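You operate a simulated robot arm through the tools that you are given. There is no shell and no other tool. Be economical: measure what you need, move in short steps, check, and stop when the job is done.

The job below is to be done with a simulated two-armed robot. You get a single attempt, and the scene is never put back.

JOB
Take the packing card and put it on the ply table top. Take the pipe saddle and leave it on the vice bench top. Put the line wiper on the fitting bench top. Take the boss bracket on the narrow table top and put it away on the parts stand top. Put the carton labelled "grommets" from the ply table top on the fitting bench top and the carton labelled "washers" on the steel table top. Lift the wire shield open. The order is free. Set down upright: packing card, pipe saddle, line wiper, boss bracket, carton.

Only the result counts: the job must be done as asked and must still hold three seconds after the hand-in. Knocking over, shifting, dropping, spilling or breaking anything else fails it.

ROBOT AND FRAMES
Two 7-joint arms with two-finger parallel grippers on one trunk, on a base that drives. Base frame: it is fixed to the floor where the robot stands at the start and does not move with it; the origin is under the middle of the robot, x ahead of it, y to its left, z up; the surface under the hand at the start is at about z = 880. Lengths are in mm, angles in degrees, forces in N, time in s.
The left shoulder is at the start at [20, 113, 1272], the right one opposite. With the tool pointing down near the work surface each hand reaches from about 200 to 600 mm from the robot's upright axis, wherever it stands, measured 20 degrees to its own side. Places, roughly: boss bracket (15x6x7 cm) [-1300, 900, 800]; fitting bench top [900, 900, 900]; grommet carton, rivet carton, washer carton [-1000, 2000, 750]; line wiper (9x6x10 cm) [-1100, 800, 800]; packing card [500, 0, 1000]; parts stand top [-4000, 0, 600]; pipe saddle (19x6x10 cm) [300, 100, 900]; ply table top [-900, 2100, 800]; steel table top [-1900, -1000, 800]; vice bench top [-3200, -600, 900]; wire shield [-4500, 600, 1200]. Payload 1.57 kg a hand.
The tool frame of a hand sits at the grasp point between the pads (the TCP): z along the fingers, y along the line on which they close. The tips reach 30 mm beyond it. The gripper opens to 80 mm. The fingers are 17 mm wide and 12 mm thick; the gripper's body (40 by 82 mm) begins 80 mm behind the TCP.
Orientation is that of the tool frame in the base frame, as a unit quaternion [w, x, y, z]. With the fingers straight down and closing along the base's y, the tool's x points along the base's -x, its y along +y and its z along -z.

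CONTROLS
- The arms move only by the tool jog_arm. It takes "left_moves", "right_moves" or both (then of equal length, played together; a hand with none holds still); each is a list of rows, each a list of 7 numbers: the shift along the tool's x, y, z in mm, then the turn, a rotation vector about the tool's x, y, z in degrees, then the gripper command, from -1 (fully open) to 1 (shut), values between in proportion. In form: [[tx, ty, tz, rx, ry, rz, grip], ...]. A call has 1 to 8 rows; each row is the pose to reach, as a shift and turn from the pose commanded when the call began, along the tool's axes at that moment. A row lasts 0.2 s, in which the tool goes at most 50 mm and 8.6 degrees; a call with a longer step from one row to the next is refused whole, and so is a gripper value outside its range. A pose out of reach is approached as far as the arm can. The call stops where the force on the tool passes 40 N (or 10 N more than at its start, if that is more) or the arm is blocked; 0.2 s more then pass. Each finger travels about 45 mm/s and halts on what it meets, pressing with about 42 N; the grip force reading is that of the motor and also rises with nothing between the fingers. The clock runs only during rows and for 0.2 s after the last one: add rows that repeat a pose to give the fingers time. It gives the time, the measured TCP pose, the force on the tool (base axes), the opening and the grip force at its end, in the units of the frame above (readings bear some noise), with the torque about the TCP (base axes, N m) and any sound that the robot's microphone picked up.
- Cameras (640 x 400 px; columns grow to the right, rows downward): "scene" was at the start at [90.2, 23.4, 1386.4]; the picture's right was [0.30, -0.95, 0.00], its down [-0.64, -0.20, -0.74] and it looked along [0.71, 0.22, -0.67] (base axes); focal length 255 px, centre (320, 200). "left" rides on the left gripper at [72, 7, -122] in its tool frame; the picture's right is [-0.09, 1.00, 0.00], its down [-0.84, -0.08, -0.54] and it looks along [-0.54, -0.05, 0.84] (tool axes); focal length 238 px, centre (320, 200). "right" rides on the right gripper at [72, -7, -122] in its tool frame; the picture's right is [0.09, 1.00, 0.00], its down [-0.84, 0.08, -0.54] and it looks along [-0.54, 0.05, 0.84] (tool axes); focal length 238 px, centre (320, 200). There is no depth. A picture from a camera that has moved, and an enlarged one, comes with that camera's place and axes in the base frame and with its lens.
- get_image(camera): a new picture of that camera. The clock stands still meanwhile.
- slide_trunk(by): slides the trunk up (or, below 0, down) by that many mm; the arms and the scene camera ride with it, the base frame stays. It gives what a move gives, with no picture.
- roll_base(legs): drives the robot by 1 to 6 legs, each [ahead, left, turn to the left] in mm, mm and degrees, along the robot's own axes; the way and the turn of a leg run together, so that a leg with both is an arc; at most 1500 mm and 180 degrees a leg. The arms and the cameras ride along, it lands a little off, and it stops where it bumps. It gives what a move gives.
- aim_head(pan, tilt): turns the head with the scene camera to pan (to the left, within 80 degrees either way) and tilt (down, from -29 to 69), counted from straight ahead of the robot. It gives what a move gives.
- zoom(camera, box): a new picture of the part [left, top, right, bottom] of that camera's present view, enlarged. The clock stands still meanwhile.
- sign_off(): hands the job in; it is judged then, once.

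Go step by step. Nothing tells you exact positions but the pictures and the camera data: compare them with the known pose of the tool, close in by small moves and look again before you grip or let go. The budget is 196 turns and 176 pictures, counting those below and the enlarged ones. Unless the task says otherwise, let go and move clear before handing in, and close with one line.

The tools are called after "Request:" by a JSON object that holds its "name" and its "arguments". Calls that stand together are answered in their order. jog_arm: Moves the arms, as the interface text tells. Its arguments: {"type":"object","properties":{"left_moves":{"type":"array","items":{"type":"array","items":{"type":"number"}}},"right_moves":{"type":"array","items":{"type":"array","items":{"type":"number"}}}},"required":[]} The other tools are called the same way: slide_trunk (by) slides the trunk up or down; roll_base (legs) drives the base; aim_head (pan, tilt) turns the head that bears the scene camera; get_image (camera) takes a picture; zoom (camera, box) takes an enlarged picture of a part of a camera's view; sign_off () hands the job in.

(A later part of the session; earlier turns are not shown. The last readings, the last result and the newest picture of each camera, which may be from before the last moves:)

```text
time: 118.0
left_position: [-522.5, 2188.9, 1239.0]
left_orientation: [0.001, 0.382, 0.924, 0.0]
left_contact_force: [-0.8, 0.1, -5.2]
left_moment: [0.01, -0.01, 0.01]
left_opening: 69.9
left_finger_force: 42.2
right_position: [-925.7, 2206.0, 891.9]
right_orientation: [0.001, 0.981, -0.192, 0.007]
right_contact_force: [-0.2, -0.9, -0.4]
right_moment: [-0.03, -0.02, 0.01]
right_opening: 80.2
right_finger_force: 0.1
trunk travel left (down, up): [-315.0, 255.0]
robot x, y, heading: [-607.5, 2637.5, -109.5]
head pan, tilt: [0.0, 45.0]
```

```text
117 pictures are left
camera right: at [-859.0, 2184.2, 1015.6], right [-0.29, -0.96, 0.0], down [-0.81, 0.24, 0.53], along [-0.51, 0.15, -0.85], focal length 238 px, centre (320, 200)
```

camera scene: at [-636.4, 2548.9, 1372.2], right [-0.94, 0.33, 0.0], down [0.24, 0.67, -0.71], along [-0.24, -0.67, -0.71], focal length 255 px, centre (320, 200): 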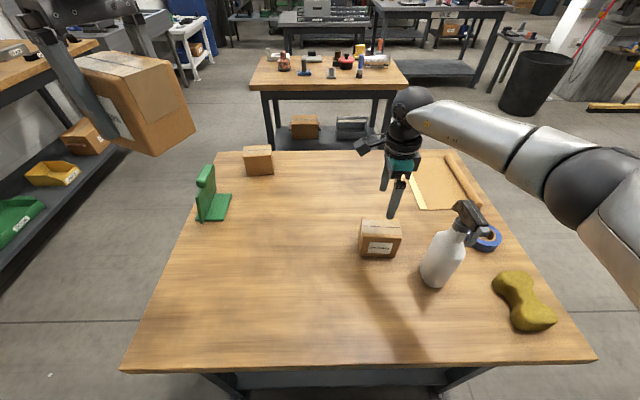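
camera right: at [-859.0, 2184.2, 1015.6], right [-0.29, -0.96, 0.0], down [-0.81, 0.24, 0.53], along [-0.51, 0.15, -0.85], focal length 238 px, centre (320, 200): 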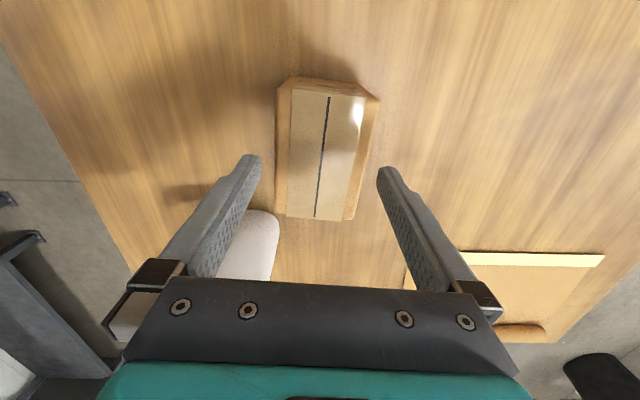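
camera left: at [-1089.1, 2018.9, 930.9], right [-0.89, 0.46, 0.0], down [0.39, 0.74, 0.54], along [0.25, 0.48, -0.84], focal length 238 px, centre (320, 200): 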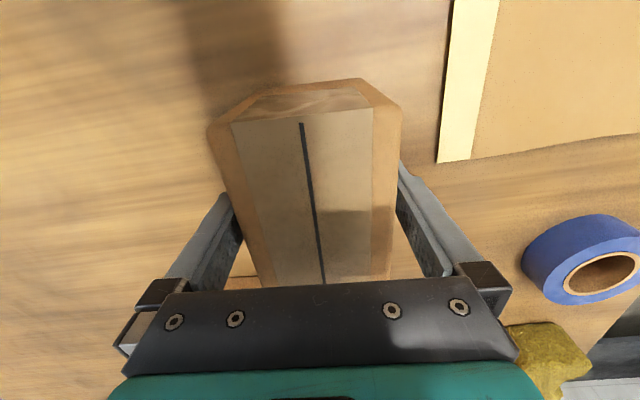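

Request:
{"name": "jog_arm", "arguments": {"right_moves": [[-6, 3.5, 0, 0, 0, 0, -1], [-6, 3.5, 20, 0, 0, 0, -1], [-6, 3.5, 45, 0, 0, 0, -1], [-6, 3.5, 80, 0, 0, 0, -1], [-6, 3.5, 80, 0, 0, 0, -1]]}}

Request:
{"name": "get_image", "arguments": {"camera": "right"}}

```text
time: 119.2
left_position: [-523.3, 2189.1, 1241.1]
left_orientation: [0.0, 0.383, 0.924, 0.0]
left_contact_force: [-0.7, -0.1, -5.9]
left_moment: [-0.04, 0.03, -0.01]
left_opening: 69.9
left_finger_force: 41.8
right_position: [-931.8, 2205.2, 813.9]
right_orientation: [0.0, 0.982, -0.191, 0.007]
right_contact_force: [0.0, -0.2, 0.2]
right_moment: [0.0, 0.0, 0.03]
right_opening: 80.1
right_finger_force: 0.0
trunk travel left (down, up): [-315.0, 255.0]
robot x, y, heading: [-606.6, 2637.1, -109.5]
head pan, tilt: [0.0, 45.0]
```

```text
116 pictures are left
camera right: at [-864.9, 2183.9, 935.7], right [-0.29, -0.96, 0.0], down [-0.81, 0.24, 0.53], along [-0.51, 0.15, -0.85], focal length 238 px, centre (320, 200)
```

right: 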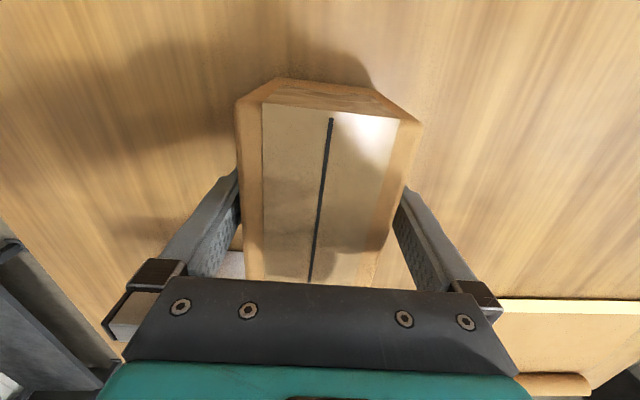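

Straddled cleanly. Close and lift straight up.

Request:
{"name": "jog_arm", "arguments": {"right_moves": [[0, 0, 0, 0, 0, 0, 1], [0, 0, 0, 0, 0, 0, 1], [0, 0, 0, 0, 0, 0, 1], [0, 0, 0, 0, 0, 0, 1]]}}

Request:
{"name": "jog_arm", "arguments": {"right_moves": [[0, 0, -20, 0, 0, 0, 1], [0, 0, -60, 0, 0, 0, 1], [0, 0, -105, 0, 0, 0, 1], [0, 0, -150, 0, 0, 0, 1], [0, 0, -200, 0, 0, 0, 1], [0, 0, -250, 0, 0, 0, 1], [0, 0, -300, 0, 0, 0, 1], [0, 0, -340, 0, 0, 0, 1]]}}

Request:
{"name": "get_image", "arguments": {"camera": "scene"}}

```text
time: 120.2
left_position: [-523.5, 2188.9, 1239.4]
left_orientation: [0.001, 0.382, 0.924, 0.001]
left_contact_force: [0.7, -0.3, -4.8]
left_moment: [0.0, -0.01, -0.01]
left_opening: 69.8
left_finger_force: 42.2
right_position: [-932.9, 2205.1, 813.1]
right_orientation: [0.0, 0.982, -0.191, 0.007]
right_contact_force: [0.1, 0.9, 0.2]
right_moment: [0.01, 0.07, -0.03]
right_opening: 70.1
right_finger_force: 42.2
trunk travel left (down, up): [-315.0, 255.0]
robot x, y, heading: [-606.9, 2632.3, -109.4]
head pan, tilt: [0.0, 45.0]
```

```text
time: 122.0
left_position: [-522.7, 2188.7, 1239.9]
left_orientation: [0.0, 0.382, 0.924, 0.001]
left_contact_force: [0.3, -0.1, -5.6]
left_moment: [-0.01, -0.02, 0.0]
left_opening: 69.8
left_finger_force: 42.2
right_position: [-935.9, 2207.8, 1155.0]
right_orientation: [0.0, 0.982, -0.191, 0.007]
right_contact_force: [0.8, -0.2, -5.3]
right_moment: [0.03, 0.04, 0.01]
right_opening: 70.0
right_finger_force: 41.6
trunk travel left (down, up): [-315.0, 255.0]
robot x, y, heading: [-605.7, 2640.1, -109.5]
head pan, tilt: [0.0, 45.0]
```

```text
115 pictures are left
camera scene: at [-636.2, 2548.6, 1372.1], right [-0.94, 0.33, 0.0], down [0.23, 0.67, -0.71], along [-0.24, -0.67, -0.71], focal length 255 px, centre (320, 200)
```

scene: 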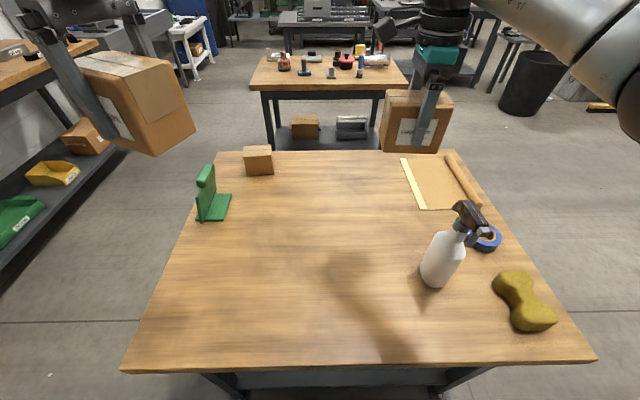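

Both cartons are held. Next: grommets go to the wooden bench in the east (to be confirmed as the fitting bench). I drive round via the aisle, facing the bench.

Request:
{"name": "roll_base", "arguments": {"legs": [[-150, 0, 0], [0, 0, 92.5], [850, 0, 0], [0, -1186, 0]]}}

Request:
{"name": "aim_head", "arguments": {"pan": 0, "tilt": 35}}

Request:
{"name": "get_image", "arguments": {"camera": "scene"}}

```text
time: 137.0
left_position: [349.3, 1488.1, 1240.7]
left_orientation: [0.0, -0.398, 0.917, 0.001]
left_contact_force: [0.9, 0.3, -4.7]
left_moment: [0.02, 0.03, 0.01]
left_opening: 70.1
left_finger_force: 41.4
right_position: [345.6, 1074.1, 1152.2]
right_orientation: [-0.005, 0.819, 0.573, 0.005]
right_contact_force: [-0.2, 0.0, -4.9]
right_moment: [0.0, 0.02, 0.0]
right_opening: 69.9
right_finger_force: 42.2
trunk travel left (down, up): [-315.0, 255.0]
robot x, y, heading: [-95.8, 1394.0, -17.2]
head pan, tilt: [0.0, 45.0]
```

```text
time: 137.7
left_position: [348.8, 1488.8, 1239.7]
left_orientation: [0.0, -0.399, 0.917, 0.0]
left_contact_force: [0.3, -0.6, -3.8]
left_moment: [-0.01, 0.02, -0.04]
left_opening: 69.9
left_finger_force: 41.9
right_position: [346.1, 1075.5, 1153.8]
right_orientation: [-0.005, 0.82, 0.573, 0.005]
right_contact_force: [-0.1, -0.1, -5.3]
right_moment: [-0.02, 0.0, 0.01]
right_opening: 69.8
right_finger_force: 41.6
trunk travel left (down, up): [-315.0, 255.0]
robot x, y, heading: [-97.4, 1389.9, -17.6]
head pan, tilt: [0.0, 35.0]
```

```text
114 pictures are left
camera scene: at [-0.6, 1359.2, 1386.9], right [-0.3, -0.95, 0.0], down [-0.55, 0.17, -0.82], along [0.78, -0.25, -0.57], focal length 255 px, centre (320, 200)
```

scene: 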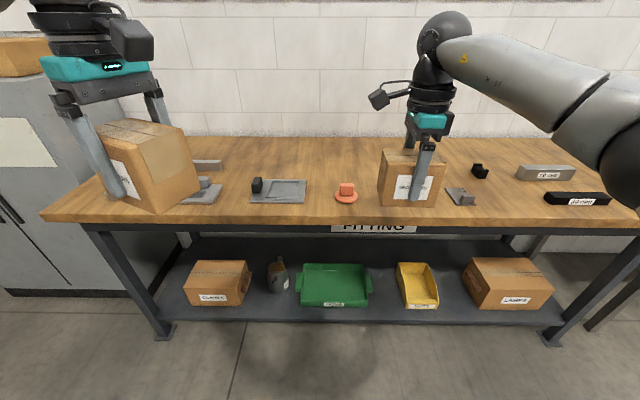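

The sign reads "FITTING": confirmed. I'll set the grommets carton behind the gap between the orange item and the flat plate, around n≈510 mm from my axis. I drive up to the bench.

Request:
{"name": "roll_base", "arguments": {"legs": [[480, 166, 0]]}}

Request:
{"name": "aim_head", "arguments": {"pan": -10, "tilt": 48}}

Request:
{"name": "get_image", "arguments": {"camera": "scene"}}

Request:
{"name": "get_image", "arguments": {"camera": "right"}}

```text
time: 140.7
left_position: [857.9, 1500.9, 1238.9]
left_orientation: [0.0, -0.399, 0.917, 0.001]
left_contact_force: [0.5, 0.3, -5.3]
left_moment: [0.04, 0.03, 0.01]
left_opening: 69.8
left_finger_force: 42.5
right_position: [856.0, 1085.8, 1152.2]
right_orientation: [-0.005, 0.819, 0.574, 0.006]
right_contact_force: [0.6, -0.5, -5.4]
right_moment: [0.0, 0.04, 0.02]
right_opening: 69.9
right_finger_force: 42.0
trunk travel left (down, up): [-315.0, 255.0]
robot x, y, heading: [415.6, 1401.6, -17.4]
head pan, tilt: [0.0, 35.0]
```

```text
time: 141.4
left_position: [858.9, 1500.5, 1239.8]
left_orientation: [-0.001, -0.399, 0.917, 0.001]
left_contact_force: [-0.5, -0.8, -4.9]
left_moment: [-0.01, -0.01, -0.01]
left_opening: 70.1
left_finger_force: 41.9
right_position: [855.8, 1086.8, 1154.2]
right_orientation: [-0.006, 0.819, 0.574, 0.005]
right_contact_force: [-0.1, 0.2, -4.2]
right_moment: [0.01, 0.04, -0.04]
right_opening: 69.8
right_finger_force: 41.7
trunk travel left (down, up): [-315.0, 255.0]
robot x, y, heading: [418.6, 1400.8, -17.3]
head pan, tilt: [-10.0, 48.0]
```

```text
113 pictures are left
camera scene: at [494.4, 1360.6, 1368.0], right [-0.46, -0.89, 0.0], down [-0.66, 0.34, -0.67], along [0.59, -0.31, -0.74], focal length 255 px, centre (320, 200)
```

scene: 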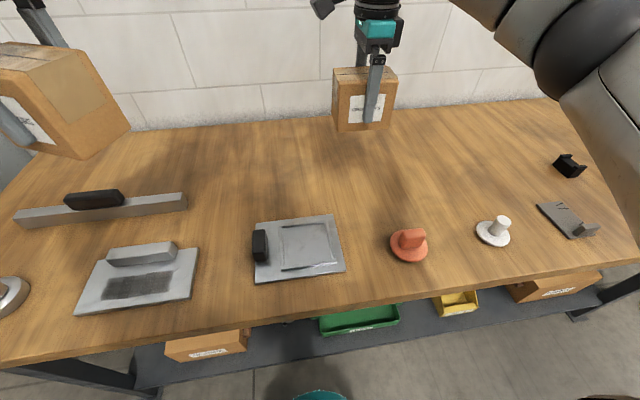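

```text
112 pictures are left
camera right: at [873.0, 1153.8, 1276.4], right [0.97, -0.25, 0.0], down [-0.22, -0.82, 0.53], along [-0.14, -0.51, -0.85], focal length 238 px, centre (320, 200)
```

right: 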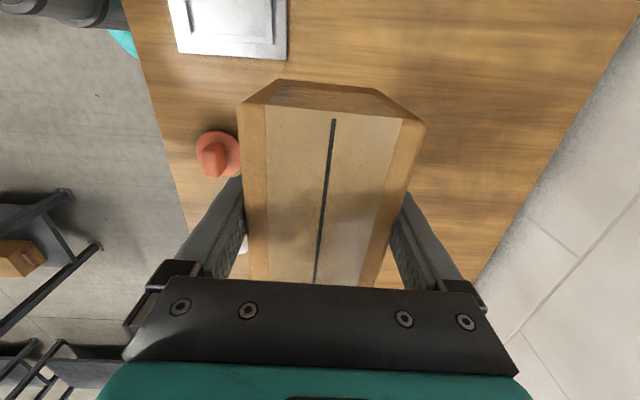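

The carton hangs right above free space. I lower it straight down to just above the bench, then feel for contact.

Request:
{"name": "jog_arm", "arguments": {"right_moves": [[0, 0, 45, 0, 0, 0, 1], [0, 0, 90, 0, 0, 0, 1], [0, 0, 135, 0, 0, 0, 1], [0, 0, 175, 0, 0, 0, 1], [0, 0, 205, 0, 0, 0, 1], [0, 0, 205, 0, 0, 0, 1]]}}

Request:
{"name": "jog_arm", "arguments": {"right_moves": [[0, 0, 3, 0, 0, 0, 1], [0, 0, 6, 0, 0, 0, 1], [0, 0, 6, 0, 0, 0, 1]]}}

Request:
{"name": "zoom", "arguments": {"camera": "scene", "box": [300, 120, 460, 280]}}

```text
time: 142.8
left_position: [859.1, 1501.1, 1240.6]
left_orientation: [0.0, -0.4, 0.917, 0.001]
left_contact_force: [-0.8, 0.6, -5.2]
left_moment: [-0.01, 0.04, 0.01]
left_opening: 69.8
left_finger_force: 42.0
right_position: [855.5, 1089.5, 947.8]
right_orientation: [-0.005, 0.819, 0.574, 0.004]
right_contact_force: [-0.5, 0.0, -5.0]
right_moment: [-0.01, 0.03, 0.01]
right_opening: 70.0
right_finger_force: 42.2
trunk travel left (down, up): [-315.0, 255.0]
robot x, y, heading: [413.9, 1400.9, -17.4]
head pan, tilt: [-10.0, 48.0]
```

```text
time: 143.6
left_position: [859.1, 1500.8, 1240.5]
left_orientation: [0.0, -0.4, 0.916, 0.001]
left_contact_force: [0.1, 0.4, -4.5]
left_moment: [-0.04, -0.02, 0.01]
left_opening: 69.9
left_finger_force: 41.8
right_position: [855.2, 1089.5, 942.7]
right_orientation: [-0.006, 0.819, 0.574, 0.006]
right_contact_force: [-0.5, 0.1, -4.0]
right_moment: [-0.03, -0.03, -0.01]
right_opening: 69.9
right_finger_force: 42.1
trunk travel left (down, up): [-315.0, 255.0]
robot x, y, heading: [415.5, 1400.6, -17.5]
head pan, tilt: [-10.0, 48.0]
```

```text
2.50 times, centred on (380, 200) of scene
camera zoom: at [494.4, 1360.6, 1367.9], right [-0.46, -0.89, 0.0], down [-0.66, 0.34, -0.67], along [0.59, -0.31, -0.74], focal length 637 px, centre (170, 200)
```

zoom: 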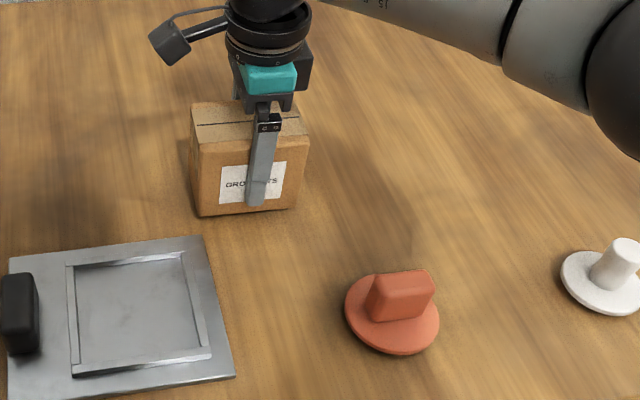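

Almost down. Feel for the bench in 3 mm steps.

Request:
{"name": "jog_arm", "arguments": {"right_moves": [[0, 0, 2, 0, 0, 0, 1], [0, 0, 4, 0, 0, 0, 1], [0, 0, 4, 0, 0, 0, 1]]}}

Request:
{"name": "jog_arm", "arguments": {"right_moves": [[0, 0, 1.5, 0, 0, 0, 1], [0, 0, 3, 0, 0, 0, 1], [0, 0, 3, 0, 0, 0, 1]]}}

```text
time: 144.4
left_position: [859.1, 1501.2, 1240.6]
left_orientation: [-0.001, -0.4, 0.917, 0.0]
left_contact_force: [-0.3, -0.1, -4.9]
left_moment: [0.02, -0.01, 0.0]
left_opening: 70.1
left_finger_force: 41.8
right_position: [855.9, 1089.7, 939.4]
right_orientation: [-0.004, 0.819, 0.574, 0.006]
right_contact_force: [-0.7, -0.9, -4.7]
right_moment: [0.02, -0.02, 0.0]
right_opening: 70.0
right_finger_force: 42.1
trunk travel left (down, up): [-315.0, 255.0]
robot x, y, heading: [415.3, 1398.7, -17.4]
head pan, tilt: [-10.0, 48.0]
```

```text
time: 145.2
left_position: [858.8, 1499.3, 1240.2]
left_orientation: [0.0, -0.4, 0.916, 0.002]
left_contact_force: [0.4, 0.7, -4.8]
left_moment: [0.02, -0.01, -0.03]
left_opening: 69.8
left_finger_force: 42.0
right_position: [855.7, 1089.6, 935.1]
right_orientation: [-0.004, 0.819, 0.573, 0.004]
right_contact_force: [-0.3, 0.4, -3.9]
right_moment: [-0.02, -0.01, 0.01]
right_opening: 69.9
right_finger_force: 42.2
trunk travel left (down, up): [-315.0, 255.0]
robot x, y, heading: [413.1, 1403.6, -17.3]
head pan, tilt: [-10.0, 48.0]
```

Request:
{"name": "jog_arm", "arguments": {"right_moves": [[0, 0, 1.5, 0, 0, 0, 1], [0, 0, 3, 0, 0, 0, 1], [0, 0, 3, 0, 0, 0, 1]]}}

Request:
{"name": "jog_arm", "arguments": {"right_moves": [[0, 0, 1.5, 0, 0, 0, 1], [0, 0, 2.5, 0, 0, 0, 1], [0, 0, 2.5, 0, 0, 0, 1]]}}

```text
time: 146.0
left_position: [858.5, 1501.5, 1239.7]
left_orientation: [0.0, -0.4, 0.916, 0.001]
left_contact_force: [0.1, 0.9, -5.1]
left_moment: [0.01, -0.04, -0.01]
left_opening: 70.2
left_finger_force: 41.9
right_position: [856.2, 1089.0, 932.4]
right_orientation: [-0.003, 0.819, 0.574, 0.006]
right_contact_force: [-1.4, -0.7, -0.9]
right_moment: [-0.18, -0.02, -0.03]
right_opening: 69.8
right_finger_force: 41.6
trunk travel left (down, up): [-315.0, 255.0]
robot x, y, heading: [415.2, 1398.5, -17.6]
head pan, tilt: [-10.0, 48.0]
```

```text
time: 146.8
left_position: [857.0, 1502.0, 1241.7]
left_orientation: [0.0, -0.4, 0.917, 0.0]
left_contact_force: [-0.1, -0.3, -5.4]
left_moment: [0.01, 0.02, -0.03]
left_opening: 70.0
left_finger_force: 42.0
right_position: [855.8, 1089.5, 932.0]
right_orientation: [-0.003, 0.82, 0.573, 0.007]
right_contact_force: [-1.0, -2.5, 21.2]
right_moment: [-0.5, 1.13, 0.13]
right_opening: 70.2
right_finger_force: 42.1
trunk travel left (down, up): [-315.0, 255.0]
robot x, y, heading: [414.6, 1399.6, -17.6]
head pan, tilt: [-10.0, 48.0]
```

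Resting on the bench. Ease off, open, and rise.

Request:
{"name": "jog_arm", "arguments": {"right_moves": [[0, 0, -1.5, 0, 0, 0, 1], [0, 0, -1.5, 0, 0, 0, 0], [0, 0, -1.5, 0, 0, 0, -1], [0, 0, -1.5, 0, 0, 0, -1], [0, 0, -1.5, 0, 0, 0, -1]]}}

Request:
{"name": "jog_arm", "arguments": {"right_moves": [[0, 0, -20, 0, 0, 0, -1], [0, 0, -60, 0, 0, 0, -1], [0, 0, -100, 0, 0, 0, -1], [0, 0, -150, 0, 0, 0, -1], [0, 0, -200, 0, 0, 0, -1]]}}

Request:
{"name": "get_image", "arguments": {"camera": "scene"}}

```text
time: 148.0
left_position: [857.7, 1501.0, 1240.5]
left_orientation: [0.0, -0.4, 0.917, 0.001]
left_contact_force: [0.0, 0.6, -4.8]
left_moment: [0.02, 0.02, 0.0]
left_opening: 69.8
left_finger_force: 41.7
right_position: [855.5, 1089.8, 931.1]
right_orientation: [-0.005, 0.819, 0.574, 0.005]
right_contact_force: [0.3, -0.6, -0.1]
right_moment: [0.01, -0.02, -0.04]
right_opening: 80.0
right_finger_force: 0.2
trunk travel left (down, up): [-315.0, 255.0]
robot x, y, heading: [414.2, 1400.4, -17.5]
head pan, tilt: [-10.0, 48.0]
```

```text
time: 149.2
left_position: [858.3, 1501.5, 1239.9]
left_orientation: [0.0, -0.399, 0.917, 0.0]
left_contact_force: [-0.6, -0.1, -4.7]
left_moment: [0.0, -0.04, 0.03]
left_opening: 70.1
left_finger_force: 41.5
right_position: [855.6, 1086.9, 1131.7]
right_orientation: [-0.005, 0.819, 0.574, 0.004]
right_contact_force: [0.2, -0.2, -0.4]
right_moment: [0.01, 0.01, 0.0]
right_opening: 79.7
right_finger_force: 0.0
trunk travel left (down, up): [-315.0, 255.0]
robot x, y, heading: [418.7, 1399.8, -17.5]
head pan, tilt: [-10.0, 48.0]
```

```text
110 pictures are left
camera scene: at [493.9, 1361.3, 1368.0], right [-0.46, -0.89, 0.0], down [-0.66, 0.34, -0.67], along [0.59, -0.31, -0.74], focal length 255 px, centre (320, 200)
```

scene: 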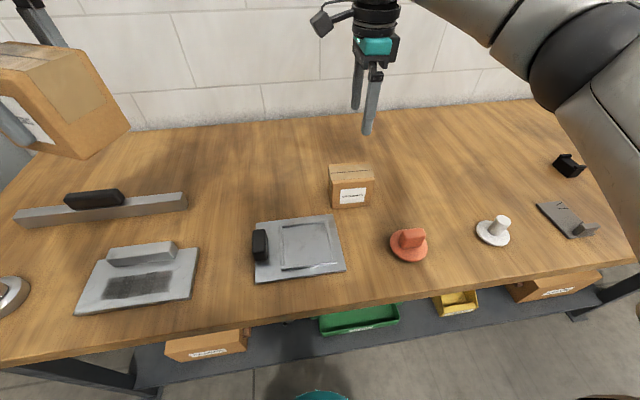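

Grommets placed. Now along the bench to the pipe saddle for the right hand, keeping some distance from the bench.

Request:
{"name": "roll_base", "arguments": {"legs": [[-105, 0, 0.4], [0, -1165, 0]]}}

Request:
{"name": "get_image", "arguments": {"camera": "scene"}}

Request:
{"name": "get_image", "arguments": {"camera": "right"}}

```text
time: 155.9
left_position: [417.7, 430.3, 1240.7]
left_orientation: [0.0, -0.4, 0.917, 0.0]
left_contact_force: [-0.7, 0.0, -4.8]
left_moment: [-0.01, -0.01, 0.03]
left_opening: 70.0
left_finger_force: 42.0
right_position: [414.8, 16.4, 1132.1]
right_orientation: [-0.004, 0.819, 0.573, 0.005]
right_contact_force: [-0.3, -0.3, 0.1]
right_moment: [-0.01, -0.04, 0.01]
right_opening: 80.0
right_finger_force: 0.0
trunk travel left (down, up): [-315.0, 255.0]
robot x, y, heading: [-27.7, 330.5, -17.3]
head pan, tilt: [-10.0, 48.0]
```

```text
109 pictures are left
camera scene: at [53.1, 289.1, 1367.9], right [-0.46, -0.89, 0.0], down [-0.66, 0.34, -0.67], along [0.59, -0.31, -0.74], focal length 255 px, centre (320, 200)
```

scene: 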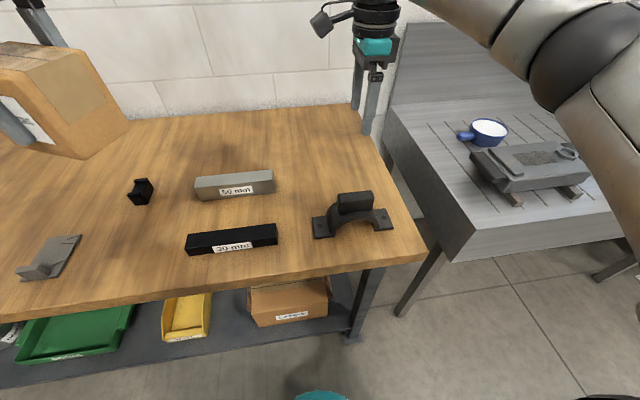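

```text
108 pictures are left
camera right: at [432.6, 82.9, 1253.6], right [0.97, -0.25, 0.0], down [-0.21, -0.82, 0.53], along [-0.13, -0.51, -0.85], focal length 238 px, centre (320, 200)
```

right: 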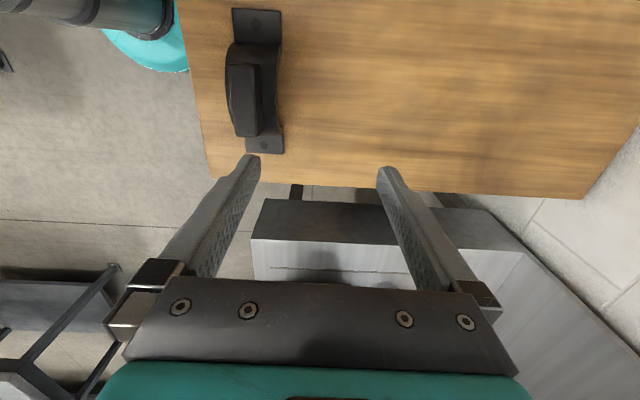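

The saddle's block handle lies at about [334, 58], top near z 960, and the hand is already parallel to it. I move above it.

Request:
{"name": "jog_arm", "arguments": {"right_moves": [[4, -30, 10, 0, 0, 0, -1], [8, -60, 30, 0, 0, 0, -1], [11, -89, 55, 0, 0, 0, -1], [11, -89, 80, 0, 0, 0, -1], [11, -89, 80, 0, 0, 0, -1]]}}

Request:
{"name": "get_image", "arguments": {"camera": "right"}}

Request:
{"name": "zoom", "arguments": {"camera": "scene", "box": [290, 140, 430, 260]}}

```text
time: 157.1
left_position: [416.0, 430.6, 1240.5]
left_orientation: [-0.001, -0.4, 0.917, 0.0]
left_contact_force: [0.5, -0.7, -4.5]
left_moment: [-0.01, 0.02, 0.0]
left_opening: 69.6
left_finger_force: 41.5
right_position: [335.9, 57.6, 1050.7]
right_orientation: [-0.004, 0.819, 0.574, 0.005]
right_contact_force: [0.6, 0.8, -0.4]
right_moment: [0.0, -0.02, 0.01]
right_opening: 79.9
right_finger_force: 0.2
trunk travel left (down, up): [-315.0, 255.0]
robot x, y, heading: [-27.3, 332.1, -17.2]
head pan, tilt: [-10.0, 48.0]
```

```text
107 pictures are left
camera right: at [353.6, 125.0, 1173.9], right [0.97, -0.25, 0.0], down [-0.22, -0.82, 0.53], along [-0.13, -0.51, -0.85], focal length 238 px, centre (320, 200)
```

right: 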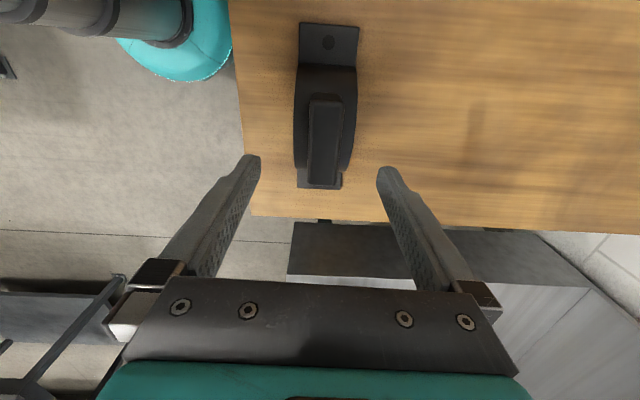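

```text
3.33 times, centred on (360, 200) of scene
camera zoom: at [53.0, 289.4, 1368.0], right [-0.46, -0.89, 0.0], down [-0.66, 0.34, -0.67], along [0.59, -0.31, -0.74], focal length 850 px, centre (187, 200)
```

zoom: 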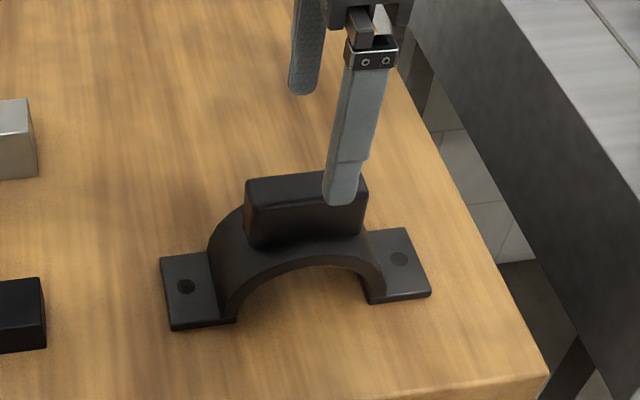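

Block is ~30 mm wide and centred within 5 mm. I go down so the tips end just above the arch (TCP z≈972), then close.

Request:
{"name": "jog_arm", "arguments": {"right_moves": [[4, 4.5, 0, 0, 0, 0, -1], [4, 4.5, 40, 0, 0, 0, -1], [4, 4.5, 78, 0, 0, 0, -1], [4, 4.5, 78, 0, 0, 0, -1]]}}

Request:
{"name": "get_image", "arguments": {"camera": "right"}}

Request:
{"name": "zoom", "arguments": {"camera": "scene", "box": [290, 140, 430, 260]}}

```text
time: 158.1
left_position: [417.4, 430.5, 1240.7]
left_orientation: [-0.001, -0.399, 0.917, 0.001]
left_contact_force: [-0.1, 1.1, -5.4]
left_moment: [0.02, -0.05, 0.0]
left_opening: 69.8
left_finger_force: 41.9
right_position: [340.8, 61.1, 972.6]
right_orientation: [-0.005, 0.819, 0.574, 0.006]
right_contact_force: [0.6, 0.7, -0.1]
right_moment: [0.03, 0.0, -0.04]
right_opening: 79.9
right_finger_force: 0.2
trunk travel left (down, up): [-315.0, 255.0]
robot x, y, heading: [-29.1, 333.7, -17.4]
head pan, tilt: [-10.0, 48.0]
```

```text
105 pictures are left
camera right: at [358.3, 128.7, 1095.3], right [0.97, -0.25, 0.0], down [-0.21, -0.82, 0.53], along [-0.13, -0.51, -0.85], focal length 238 px, centre (320, 200)
```

right: 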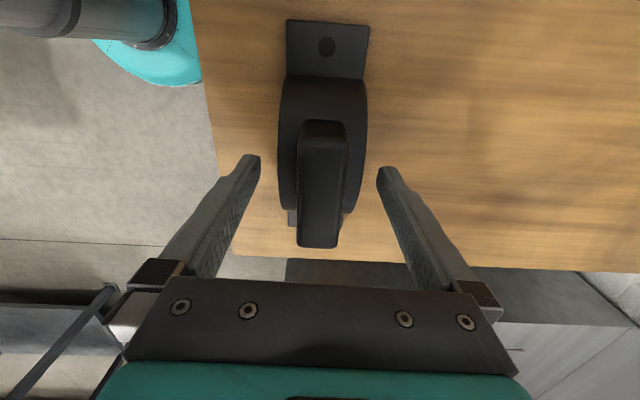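

```text
3.33 times, centred on (360, 200) of scene
camera zoom: at [53.1, 289.4, 1368.0], right [-0.46, -0.89, 0.0], down [-0.66, 0.34, -0.67], along [0.59, -0.31, -0.74], focal length 850 px, centre (187, 200)
```

zoom: 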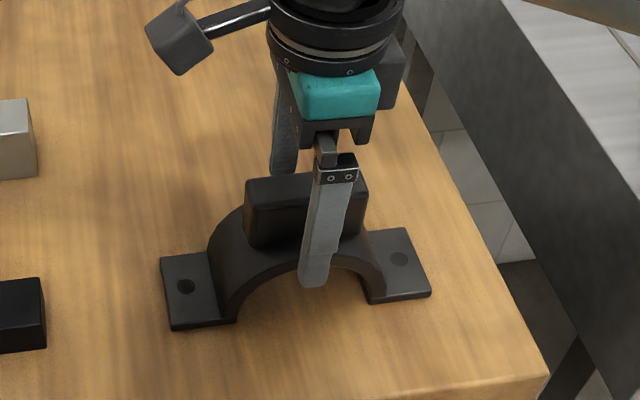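

The tips are a hair low against the arch; I raise 6 mm and close gently, then check the opening.

Request:
{"name": "jog_arm", "arguments": {"right_moves": [[0, 0, -6, 0, 0, 0, -1], [0, 0, -6, 0, 0, 0, 0.2], [0, 0, -6, 0, 0, 0, 1], [0, 0, -6, 0, 0, 0, 1], [0, 0, -6, 0, 0, 0, 1], [0, 0, -6, 0, 0, 0, 1], [0, 0, -6, 0, 0, 0, 1]]}}

Request:
{"name": "jog_arm", "arguments": {"right_moves": [[0, 0, -15, 0, 0, 0, 1], [0, 0, -50, 0, 0, 0, 1], [0, 0, -100, 0, 0, 0, 1], [0, 0, -150, 0, 0, 0, 1]]}}

Request:
{"name": "get_image", "arguments": {"camera": "scene"}}

Request:
{"name": "get_image", "arguments": {"camera": "right"}}

```text
time: 159.7
left_position: [416.7, 430.2, 1239.7]
left_orientation: [-0.001, -0.4, 0.917, 0.001]
left_contact_force: [-0.4, 0.3, -5.0]
left_moment: [0.02, 0.03, 0.01]
left_opening: 69.9
left_finger_force: 41.6
right_position: [339.1, 61.1, 980.2]
right_orientation: [-0.005, 0.819, 0.574, 0.005]
right_contact_force: [0.6, -0.9, 4.9]
right_moment: [0.04, -0.12, 0.26]
right_opening: 28.3
right_finger_force: 38.2
trunk travel left (down, up): [-315.0, 255.0]
robot x, y, heading: [-32.3, 327.9, -17.5]
head pan, tilt: [-10.0, 48.0]
```

```text
time: 160.7
left_position: [418.1, 430.6, 1238.4]
left_orientation: [0.0, -0.399, 0.917, 0.001]
left_contact_force: [0.4, -0.1, -5.0]
left_moment: [0.02, -0.02, -0.01]
left_opening: 70.0
left_finger_force: 42.5
right_position: [340.1, 58.9, 1128.6]
right_orientation: [-0.005, 0.819, 0.574, 0.004]
right_contact_force: [-0.2, 0.5, -7.5]
right_moment: [0.05, -0.02, 0.03]
right_opening: 27.8
right_finger_force: 38.3
trunk travel left (down, up): [-315.0, 255.0]
robot x, y, heading: [-25.4, 330.3, -17.3]
head pan, tilt: [-10.0, 48.0]
```

```text
103 pictures are left
camera scene: at [53.6, 289.4, 1367.9], right [-0.46, -0.89, 0.0], down [-0.66, 0.34, -0.67], along [0.59, -0.31, -0.74], focal length 255 px, centre (320, 200)
```

scene: 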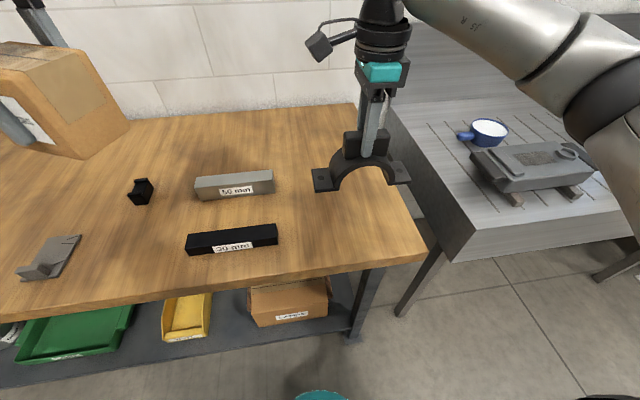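

```text
102 pictures are left
camera right: at [358.7, 125.8, 1251.4], right [0.97, -0.25, 0.0], down [-0.21, -0.82, 0.53], along [-0.14, -0.51, -0.85], focal length 238 px, centre (320, 200)
```

right: 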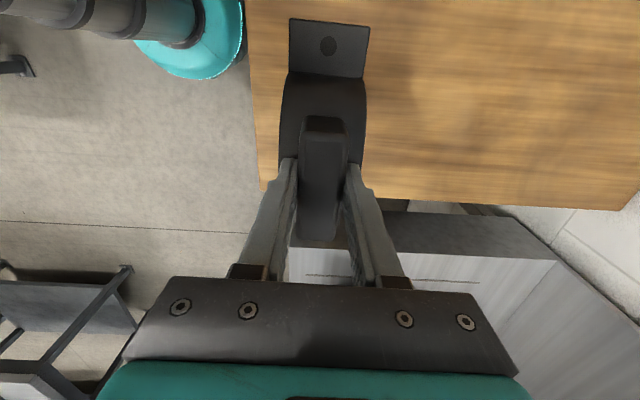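

The saddle is securely held and level. I back away from the bench and turn toward the steel table in the south-west to look.

Request:
{"name": "roll_base", "arguments": {"legs": [[-250, 0, 0], [0, 0, -115]]}}

Request:
{"name": "aim_head", "arguments": {"pan": 0, "tilt": 22}}

Request:
{"name": "get_image", "arguments": {"camera": "scene"}}

```text
time: 167.3
left_position: [-367.1, -39.7, 1239.8]
left_orientation: [0.001, 0.559, 0.829, 0.001]
left_contact_force: [0.9, -0.2, -5.0]
left_moment: [-0.03, 0.05, -0.01]
left_opening: 70.0
left_finger_force: 42.1
right_position: [-669.9, 188.5, 1127.2]
right_orientation: [0.002, 0.923, -0.384, 0.007]
right_contact_force: [-0.5, -0.2, -9.3]
right_moment: [-0.02, 0.0, 0.02]
right_opening: 27.9
right_finger_force: 37.8
trunk travel left (down, up): [-315.0, 255.0]
robot x, y, heading: [-266.0, 404.7, -132.7]
head pan, tilt: [-10.0, 48.0]
```

```text
time: 168.2
left_position: [-366.7, -39.2, 1240.0]
left_orientation: [0.0, 0.559, 0.829, 0.001]
left_contact_force: [0.3, 0.1, -5.2]
left_moment: [-0.02, 0.01, -0.02]
left_opening: 69.9
left_finger_force: 42.0
right_position: [-670.9, 188.1, 1127.4]
right_orientation: [0.001, 0.924, -0.384, 0.007]
right_contact_force: [-0.2, 0.1, -9.0]
right_moment: [-0.03, -0.01, -0.01]
right_opening: 28.0
right_finger_force: 38.3
trunk travel left (down, up): [-315.0, 255.0]
robot x, y, heading: [-271.0, 405.4, -132.3]
head pan, tilt: [0.0, 22.0]
```

```text
101 pictures are left
camera scene: at [-337.9, 327.4, 1407.4], right [-0.74, 0.68, 0.0], down [0.25, 0.28, -0.93], along [-0.63, -0.68, -0.38], focal length 255 px, centre (320, 200)
```

scene: 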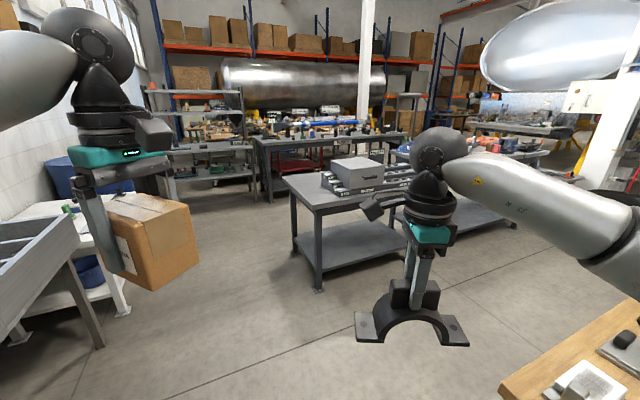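

Request:
{"name": "zoom", "arguments": {"camera": "scene", "box": [230, 110, 470, 290]}}

```text
2.22 times, centred on (350, 200) of scene
camera zoom: at [-337.9, 327.4, 1407.4], right [-0.74, 0.68, 0.0], down [0.25, 0.28, -0.93], along [-0.63, -0.68, -0.38], focal length 567 px, centre (253, 200)
```

zoom: 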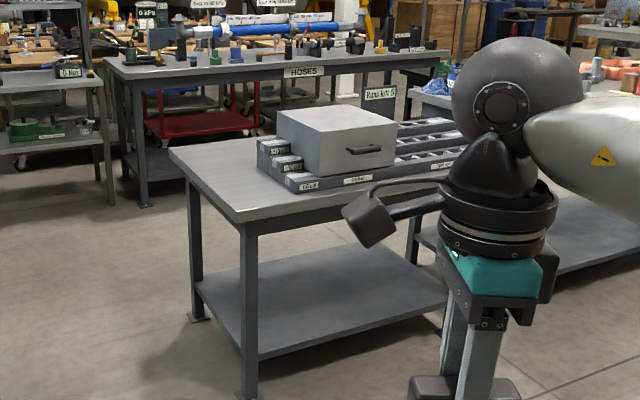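

This grey table matches the steel table's place; its east edge runs about [-1218, -672] to [-1446, -1312], with free top on the east side. I drive there and face it from the east.

Request:
{"name": "roll_base", "arguments": {"legs": [[1400, 350, 0], [0, 0, -67.3]]}}

Request:
{"name": "aim_head", "arguments": {"pan": 0, "tilt": 40}}

Request:
{"name": "get_image", "arguments": {"camera": "scene"}}

```text
time: 178.3
left_position: [-1418.9, -932.5, 1239.6]
left_orientation: [0.001, 0.928, 0.373, 0.0]
left_contact_force: [0.5, -0.2, -5.1]
left_moment: [-0.01, 0.01, -0.02]
left_opening: 70.1
left_finger_force: 41.9
right_position: [-1319.4, -567.9, 1128.6]
right_orientation: [-0.006, -0.55, 0.835, -0.005]
right_contact_force: [0.3, 0.7, -8.5]
right_moment: [-0.03, -0.01, -0.01]
right_opening: 27.9
right_finger_force: 38.3
trunk travel left (down, up): [-315.0, 255.0]
robot x, y, heading: [-966.2, -861.4, 158.9]
head pan, tilt: [0.0, 22.0]
```

```text
time: 179.2
left_position: [-1417.2, -933.7, 1238.7]
left_orientation: [0.001, 0.928, 0.373, 0.0]
left_contact_force: [0.4, 0.4, -4.5]
left_moment: [0.02, 0.02, -0.03]
left_opening: 69.9
left_finger_force: 41.6
right_position: [-1320.0, -566.4, 1128.0]
right_orientation: [-0.005, -0.55, 0.835, -0.005]
right_contact_force: [0.0, -0.2, -9.3]
right_moment: [-0.02, 0.03, 0.01]
right_opening: 27.7
right_finger_force: 38.0
trunk travel left (down, up): [-315.0, 255.0]
robot x, y, heading: [-968.1, -861.3, 159.4]
head pan, tilt: [0.0, 40.0]
```

```text
99 pictures are left
camera scene: at [-1057.3, -827.7, 1379.4], right [0.35, 0.94, 0.0], down [0.6, -0.23, -0.77], along [-0.72, 0.27, -0.64], focal length 255 px, centre (320, 200)
```

scene: 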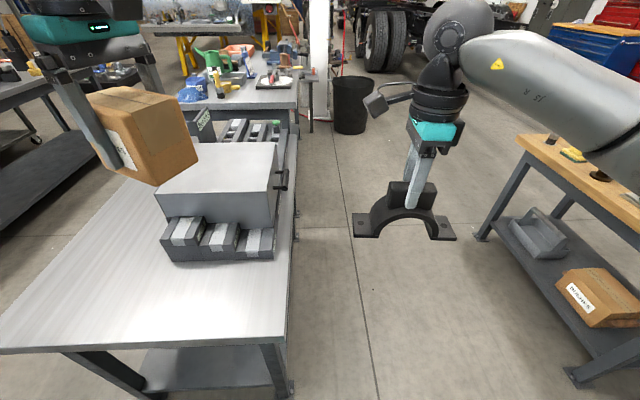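

The steel table is confirmed by position. I shift left 110 mm and in 30 mm so the washers carton hangs above clear steel top.

Request:
{"name": "roll_base", "arguments": {"legs": [[30, 115, 0]]}}

Request:
{"name": "jog_arm", "arguments": {"left_moves": [[0, 0, 50, 0, 0, 0, 1], [0, 0, 100, 0, 0, 0, 1], [0, 0, 150, 0, 0, 0, 1], [0, 0, 200, 0, 0, 0, 1], [0, 0, 250, 0, 0, 0, 1], [0, 0, 280, 0, 0, 0, 1], [0, 0, 280, 0, 0, 0, 1]]}}

Request:
{"name": "aim_head", "arguments": {"pan": 15, "tilt": 45}}

Request:
{"name": "get_image", "arguments": {"camera": "scene"}}

Request:
{"name": "get_image", "arguments": {"camera": "left"}}

```text
time: 180.4
left_position: [-1485.8, -1030.9, 1239.4]
left_orientation: [0.001, 0.928, 0.373, 0.001]
left_contact_force: [-0.2, 0.1, -5.5]
left_moment: [0.06, -0.01, -0.01]
left_opening: 69.8
left_finger_force: 41.9
right_position: [-1390.2, -665.2, 1128.5]
right_orientation: [-0.004, -0.551, 0.835, -0.004]
right_contact_force: [0.3, 0.3, -9.2]
right_moment: [-0.03, 0.05, 0.0]
right_opening: 27.9
right_finger_force: 37.7
trunk travel left (down, up): [-315.0, 255.0]
robot x, y, heading: [-1035.3, -959.6, 159.6]
head pan, tilt: [0.0, 40.0]
```

```text
time: 182.0
left_position: [-1486.4, -1029.8, 958.8]
left_orientation: [0.001, 0.928, 0.374, 0.001]
left_contact_force: [0.2, -0.7, -4.8]
left_moment: [-0.02, 0.01, 0.02]
left_opening: 69.7
left_finger_force: 41.8
right_position: [-1387.7, -663.4, 1128.4]
right_orientation: [-0.005, -0.55, 0.835, -0.005]
right_contact_force: [0.3, 1.2, -8.6]
right_moment: [-0.01, 0.01, 0.01]
right_opening: 27.9
right_finger_force: 37.8
trunk travel left (down, up): [-315.0, 255.0]
robot x, y, heading: [-1037.3, -957.8, 159.3]
head pan, tilt: [0.0, 40.0]
```

```text
time: 182.8
left_position: [-1484.6, -1029.8, 958.4]
left_orientation: [0.001, 0.927, 0.374, 0.0]
left_contact_force: [0.7, -0.2, -4.5]
left_moment: [-0.01, 0.03, -0.01]
left_opening: 69.5
left_finger_force: 42.1
right_position: [-1388.4, -664.0, 1126.9]
right_orientation: [-0.004, -0.551, 0.835, -0.005]
right_contact_force: [0.1, 0.0, -8.2]
right_moment: [-0.04, 0.01, 0.01]
right_opening: 27.7
right_finger_force: 38.3
trunk travel left (down, up): [-315.0, 255.0]
robot x, y, heading: [-1034.1, -958.1, 159.4]
head pan, tilt: [15.0, 45.0]
```

```text
98 pictures are left
camera scene: at [-1126.8, -946.0, 1372.1], right [0.1, 1.0, 0.0], down [0.7, -0.07, -0.71], along [-0.7, 0.07, -0.71], focal length 255 px, centre (320, 200)
```

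scene: 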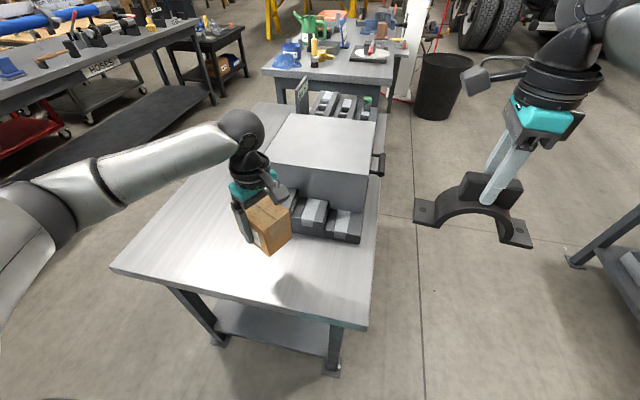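

```text
97 pictures are left
camera left: at [-1430.3, -983.7, 1080.3], right [0.62, -0.78, 0.0], down [-0.66, -0.52, 0.54], along [-0.42, -0.34, -0.84], focal length 238 px, centre (320, 200)
```

left: 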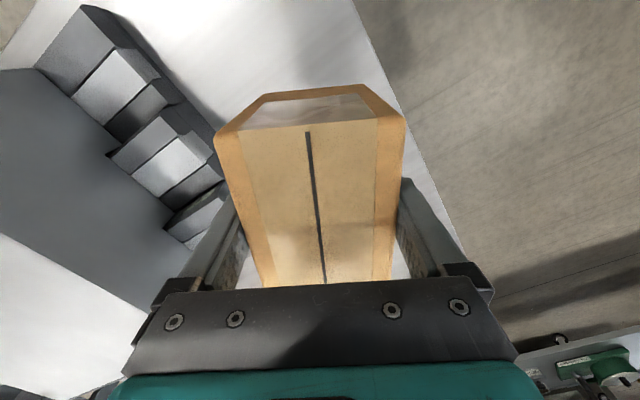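

Clear of the kit box and the edge. I lower further, 45 mm, and look at the gap.

Request:
{"name": "jog_arm", "arguments": {"left_moves": [[0, 0, 25, 0, 0, 0, 1], [0, 0, 45, 0, 0, 0, 1], [0, 0, 45, 0, 0, 0, 1]]}}

Request:
{"name": "zoom", "arguments": {"camera": "scene", "box": [200, 160, 380, 310]}}

```text
time: 183.6
left_position: [-1486.3, -1027.9, 912.7]
left_orientation: [0.001, 0.927, 0.374, 0.0]
left_contact_force: [0.4, 0.7, -4.5]
left_moment: [-0.02, 0.0, 0.04]
left_opening: 69.8
left_finger_force: 41.9
right_position: [-1387.9, -663.2, 1128.5]
right_orientation: [-0.005, -0.551, 0.835, -0.005]
right_contact_force: [0.0, 0.1, -9.5]
right_moment: [-0.03, 0.03, -0.01]
right_opening: 27.7
right_finger_force: 37.6
trunk travel left (down, up): [-315.0, 255.0]
robot x, y, heading: [-1036.2, -955.1, 159.5]
head pan, tilt: [15.0, 45.0]
```

```text
2.67 times, centred on (290, 235) of scene
camera zoom: at [-1126.8, -946.1, 1372.1], right [0.1, 1.0, 0.0], down [0.7, -0.07, -0.71], along [-0.7, 0.07, -0.71], focal length 680 px, centre (400, 107)
```

zoom: 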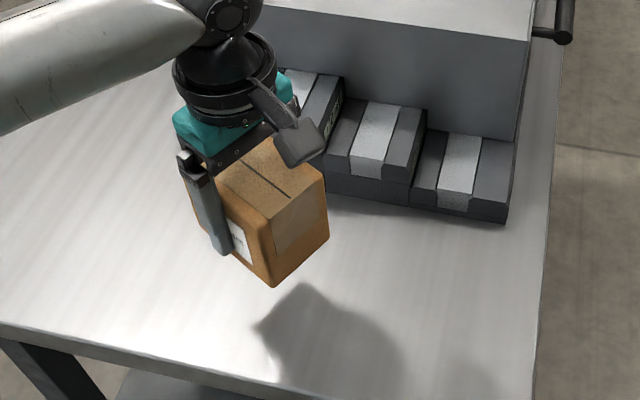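

Gap remains. I descend slowly; the force stop will guard the contact.

Request:
{"name": "jog_arm", "arguments": {"left_moves": [[0, 0, 5, 0, 0, 0, 1], [0, 0, 10, 0, 0, 0, 1], [0, 0, 15, 0, 0, 0, 1], [0, 0, 20, 0, 0, 0, 1], [0, 0, 23, 0, 0, 0, 1], [0, 0, 26, 0, 0, 0, 1], [0, 0, 29, 0, 0, 0, 1], [0, 0, 32, 0, 0, 0, 1]]}}

Request:
{"name": "zoom", "arguments": {"camera": "scene", "box": [200, 160, 380, 310]}}

```text
time: 185.4
left_position: [-1486.0, -1031.4, 882.4]
left_orientation: [0.001, 0.927, 0.374, 0.001]
left_contact_force: [0.1, 0.0, -4.7]
left_moment: [-0.03, -0.02, 0.01]
left_opening: 69.9
left_finger_force: 42.4
right_position: [-1387.4, -663.8, 1128.0]
right_orientation: [-0.005, -0.551, 0.835, -0.005]
right_contact_force: [-0.2, -0.5, -8.6]
right_moment: [-0.03, -0.01, 0.02]
right_opening: 27.6
right_finger_force: 38.7
trunk travel left (down, up): [-315.0, 255.0]
robot x, y, heading: [-1035.3, -960.1, 159.5]
head pan, tilt: [15.0, 45.0]
```

```text
2.67 times, centred on (290, 235) of scene
camera zoom: at [-1126.8, -946.1, 1372.1], right [0.1, 1.0, 0.0], down [0.7, -0.07, -0.71], along [-0.7, 0.07, -0.71], focal length 680 px, centre (400, 107)
```

zoom: 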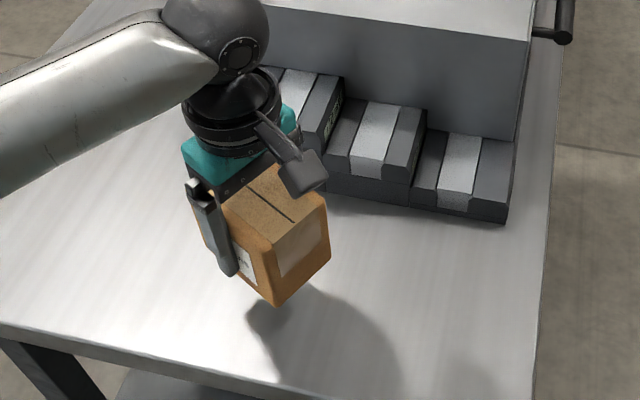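

Request:
{"name": "jog_arm", "arguments": {"left_moves": [[0, 0, 5, 0, 0, 0, 1], [0, 0, 10, 0, 0, 0, 1], [0, 0, 14, 0, 0, 0, 1], [0, 0, 17, 0, 0, 0, 1], [0, 0, 20, 0, 0, 0, 1], [0, 0, 23, 0, 0, 0, 1], [0, 0, 26, 0, 0, 0, 1], [0, 0, 29, 0, 0, 0, 1]]}}

Request:
{"name": "zoom", "arguments": {"camera": "scene", "box": [200, 160, 380, 310]}}

```text
time: 187.2
left_position: [-1486.0, -1031.7, 853.6]
left_orientation: [0.001, 0.928, 0.373, 0.001]
left_contact_force: [-0.7, 0.0, -3.9]
left_moment: [0.01, -0.03, 0.0]
left_opening: 69.9
left_finger_force: 42.2
right_position: [-1388.5, -663.1, 1127.4]
right_orientation: [-0.005, -0.55, 0.835, -0.005]
right_contact_force: [0.2, -0.3, -8.8]
right_moment: [-0.03, 0.04, -0.02]
right_opening: 27.9
right_finger_force: 37.3
trunk travel left (down, up): [-315.0, 255.0]
robot x, y, heading: [-1036.9, -957.5, 159.5]
head pan, tilt: [15.0, 45.0]
```

```text
2.67 times, centred on (290, 235) of scene
camera zoom: at [-1126.8, -946.0, 1372.1], right [0.1, 1.0, 0.0], down [0.7, -0.07, -0.71], along [-0.7, 0.07, -0.71], focal length 680 px, centre (400, 107)
```

zoom: 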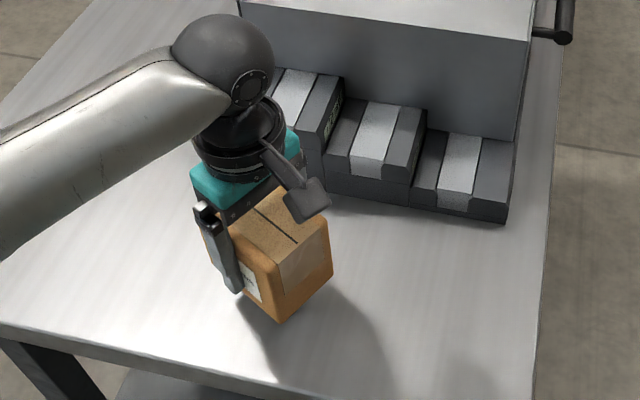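

Request:
{"name": "jog_arm", "arguments": {"left_moves": [[0, 0, 2, 0, 0, 0, 1], [0, 0, 4, 0, 0, 0, 1], [0, 0, 6, 0, 0, 0, 1], [0, 0, 8, 0, 0, 0, 1], [0, 0, 10, 0, 0, 0, 1], [0, 0, 11, 0, 0, 0, 1]]}}

Request:
{"name": "jog_arm", "arguments": {"left_moves": [[0, 0, 1, 0, 0, 0, 1], [0, 0, 2, 0, 0, 0, 1], [0, 0, 3, 0, 0, 0, 1], [0, 0, 3, 0, 0, 0, 1]]}}

```text
time: 188.6
left_position: [-1485.4, -1030.5, 843.2]
left_orientation: [0.002, 0.928, 0.373, 0.0]
left_contact_force: [0.7, -0.3, -5.2]
left_moment: [0.01, 0.03, -0.01]
left_opening: 70.0
left_finger_force: 42.1
right_position: [-1388.1, -664.7, 1127.6]
right_orientation: [-0.005, -0.55, 0.835, -0.005]
right_contact_force: [-0.1, 0.7, -9.1]
right_moment: [-0.03, 0.03, 0.0]
right_opening: 27.8
right_finger_force: 38.2
trunk travel left (down, up): [-315.0, 255.0]
robot x, y, heading: [-1033.7, -959.2, 159.1]
head pan, tilt: [15.0, 45.0]
```

```text
time: 189.6
left_position: [-1484.9, -1031.1, 839.2]
left_orientation: [0.001, 0.928, 0.373, 0.001]
left_contact_force: [0.2, -0.2, -4.8]
left_moment: [-0.02, -0.01, 0.01]
left_opening: 69.8
left_finger_force: 42.0
right_position: [-1388.6, -663.6, 1127.4]
right_orientation: [-0.005, -0.551, 0.835, -0.006]
right_contact_force: [0.1, 0.1, -9.0]
right_moment: [-0.02, -0.01, 0.04]
right_opening: 27.7
right_finger_force: 38.0
trunk travel left (down, up): [-315.0, 255.0]
robot x, y, heading: [-1035.0, -952.9, 159.4]
head pan, tilt: [15.0, 45.0]
```

Request:
{"name": "jog_arm", "arguments": {"left_moves": [[0, 0, 2, 0, 0, 0, 1], [0, 0, 3, 0, 0, 0, 1], [0, 0, 4, 0, 0, 0, 1], [0, 0, 5, 0, 0, 0, 1]]}}

Request:
{"name": "zoom", "arguments": {"camera": "scene", "box": [220, 200, 320, 290]}}

```text
time: 190.6
left_position: [-1485.2, -1030.7, 834.7]
left_orientation: [0.002, 0.928, 0.374, 0.0]
left_contact_force: [0.2, 0.1, -4.7]
left_moment: [0.02, 0.0, 0.01]
left_opening: 70.1
left_finger_force: 42.3
right_position: [-1388.0, -663.0, 1128.0]
right_orientation: [-0.005, -0.55, 0.835, -0.005]
right_contact_force: [0.2, 0.2, -8.5]
right_moment: [-0.04, 0.01, -0.02]
right_opening: 27.9
right_finger_force: 37.8
trunk travel left (down, up): [-315.0, 255.0]
robot x, y, heading: [-1039.4, -953.3, 159.5]
head pan, tilt: [15.0, 45.0]
```

```text
4.44 times, centred on (270, 245) of scene
camera zoom: at [-1126.8, -946.0, 1372.1], right [0.1, 1.0, 0.0], down [0.7, -0.07, -0.71], along [-0.7, 0.07, -0.71], focal length 1133 px, centre (542, 0)
```

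zoom: 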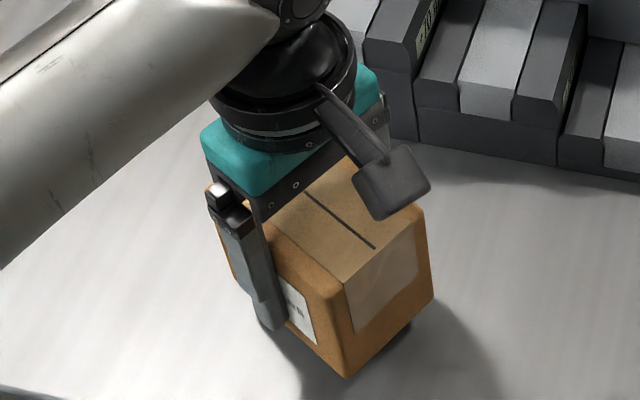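

Request:
{"name": "jog_arm", "arguments": {"left_moves": [[0, 0, 2, 0, 0, 0, 1], [0, 0, 4, 0, 0, 0, 1], [0, 0, 5, 0, 0, 0, 1], [0, 0, 6, 0, 0, 0, 1], [0, 0, 7, 0, 0, 0, 1]]}}

Request:
{"name": "jog_arm", "arguments": {"left_moves": [[0, 0, 1.5, 0, 0, 0, 1], [0, 0, 3, 0, 0, 0, 1], [0, 0, 4, 0, 0, 0, 1]]}}

```text
time: 191.8
left_position: [-1486.6, -1031.1, 827.4]
left_orientation: [0.002, 0.927, 0.374, 0.0]
left_contact_force: [-0.4, -0.3, -5.8]
left_moment: [-0.03, -0.01, -0.01]
left_opening: 69.9
left_finger_force: 42.1
right_position: [-1387.9, -663.4, 1127.8]
right_orientation: [-0.006, -0.55, 0.835, -0.006]
right_contact_force: [0.1, -0.1, -8.9]
right_moment: [-0.07, 0.03, 0.01]
right_opening: 27.7
right_finger_force: 38.4
trunk travel left (down, up): [-315.0, 255.0]
robot x, y, heading: [-1038.3, -955.7, 159.6]
head pan, tilt: [15.0, 45.0]
```

```text
time: 192.6
left_position: [-1485.3, -1031.1, 823.0]
left_orientation: [0.002, 0.927, 0.374, 0.001]
left_contact_force: [0.1, 0.2, -5.1]
left_moment: [0.0, -0.03, -0.01]
left_opening: 69.8
left_finger_force: 41.9
right_position: [-1387.1, -663.5, 1127.4]
right_orientation: [-0.006, -0.551, 0.835, -0.005]
right_contact_force: [0.2, 0.8, -9.1]
right_moment: [-0.05, -0.01, -0.02]
right_opening: 27.6
right_finger_force: 38.3
trunk travel left (down, up): [-315.0, 255.0]
robot x, y, heading: [-1036.9, -955.4, 159.5]
head pan, tilt: [15.0, 45.0]
```

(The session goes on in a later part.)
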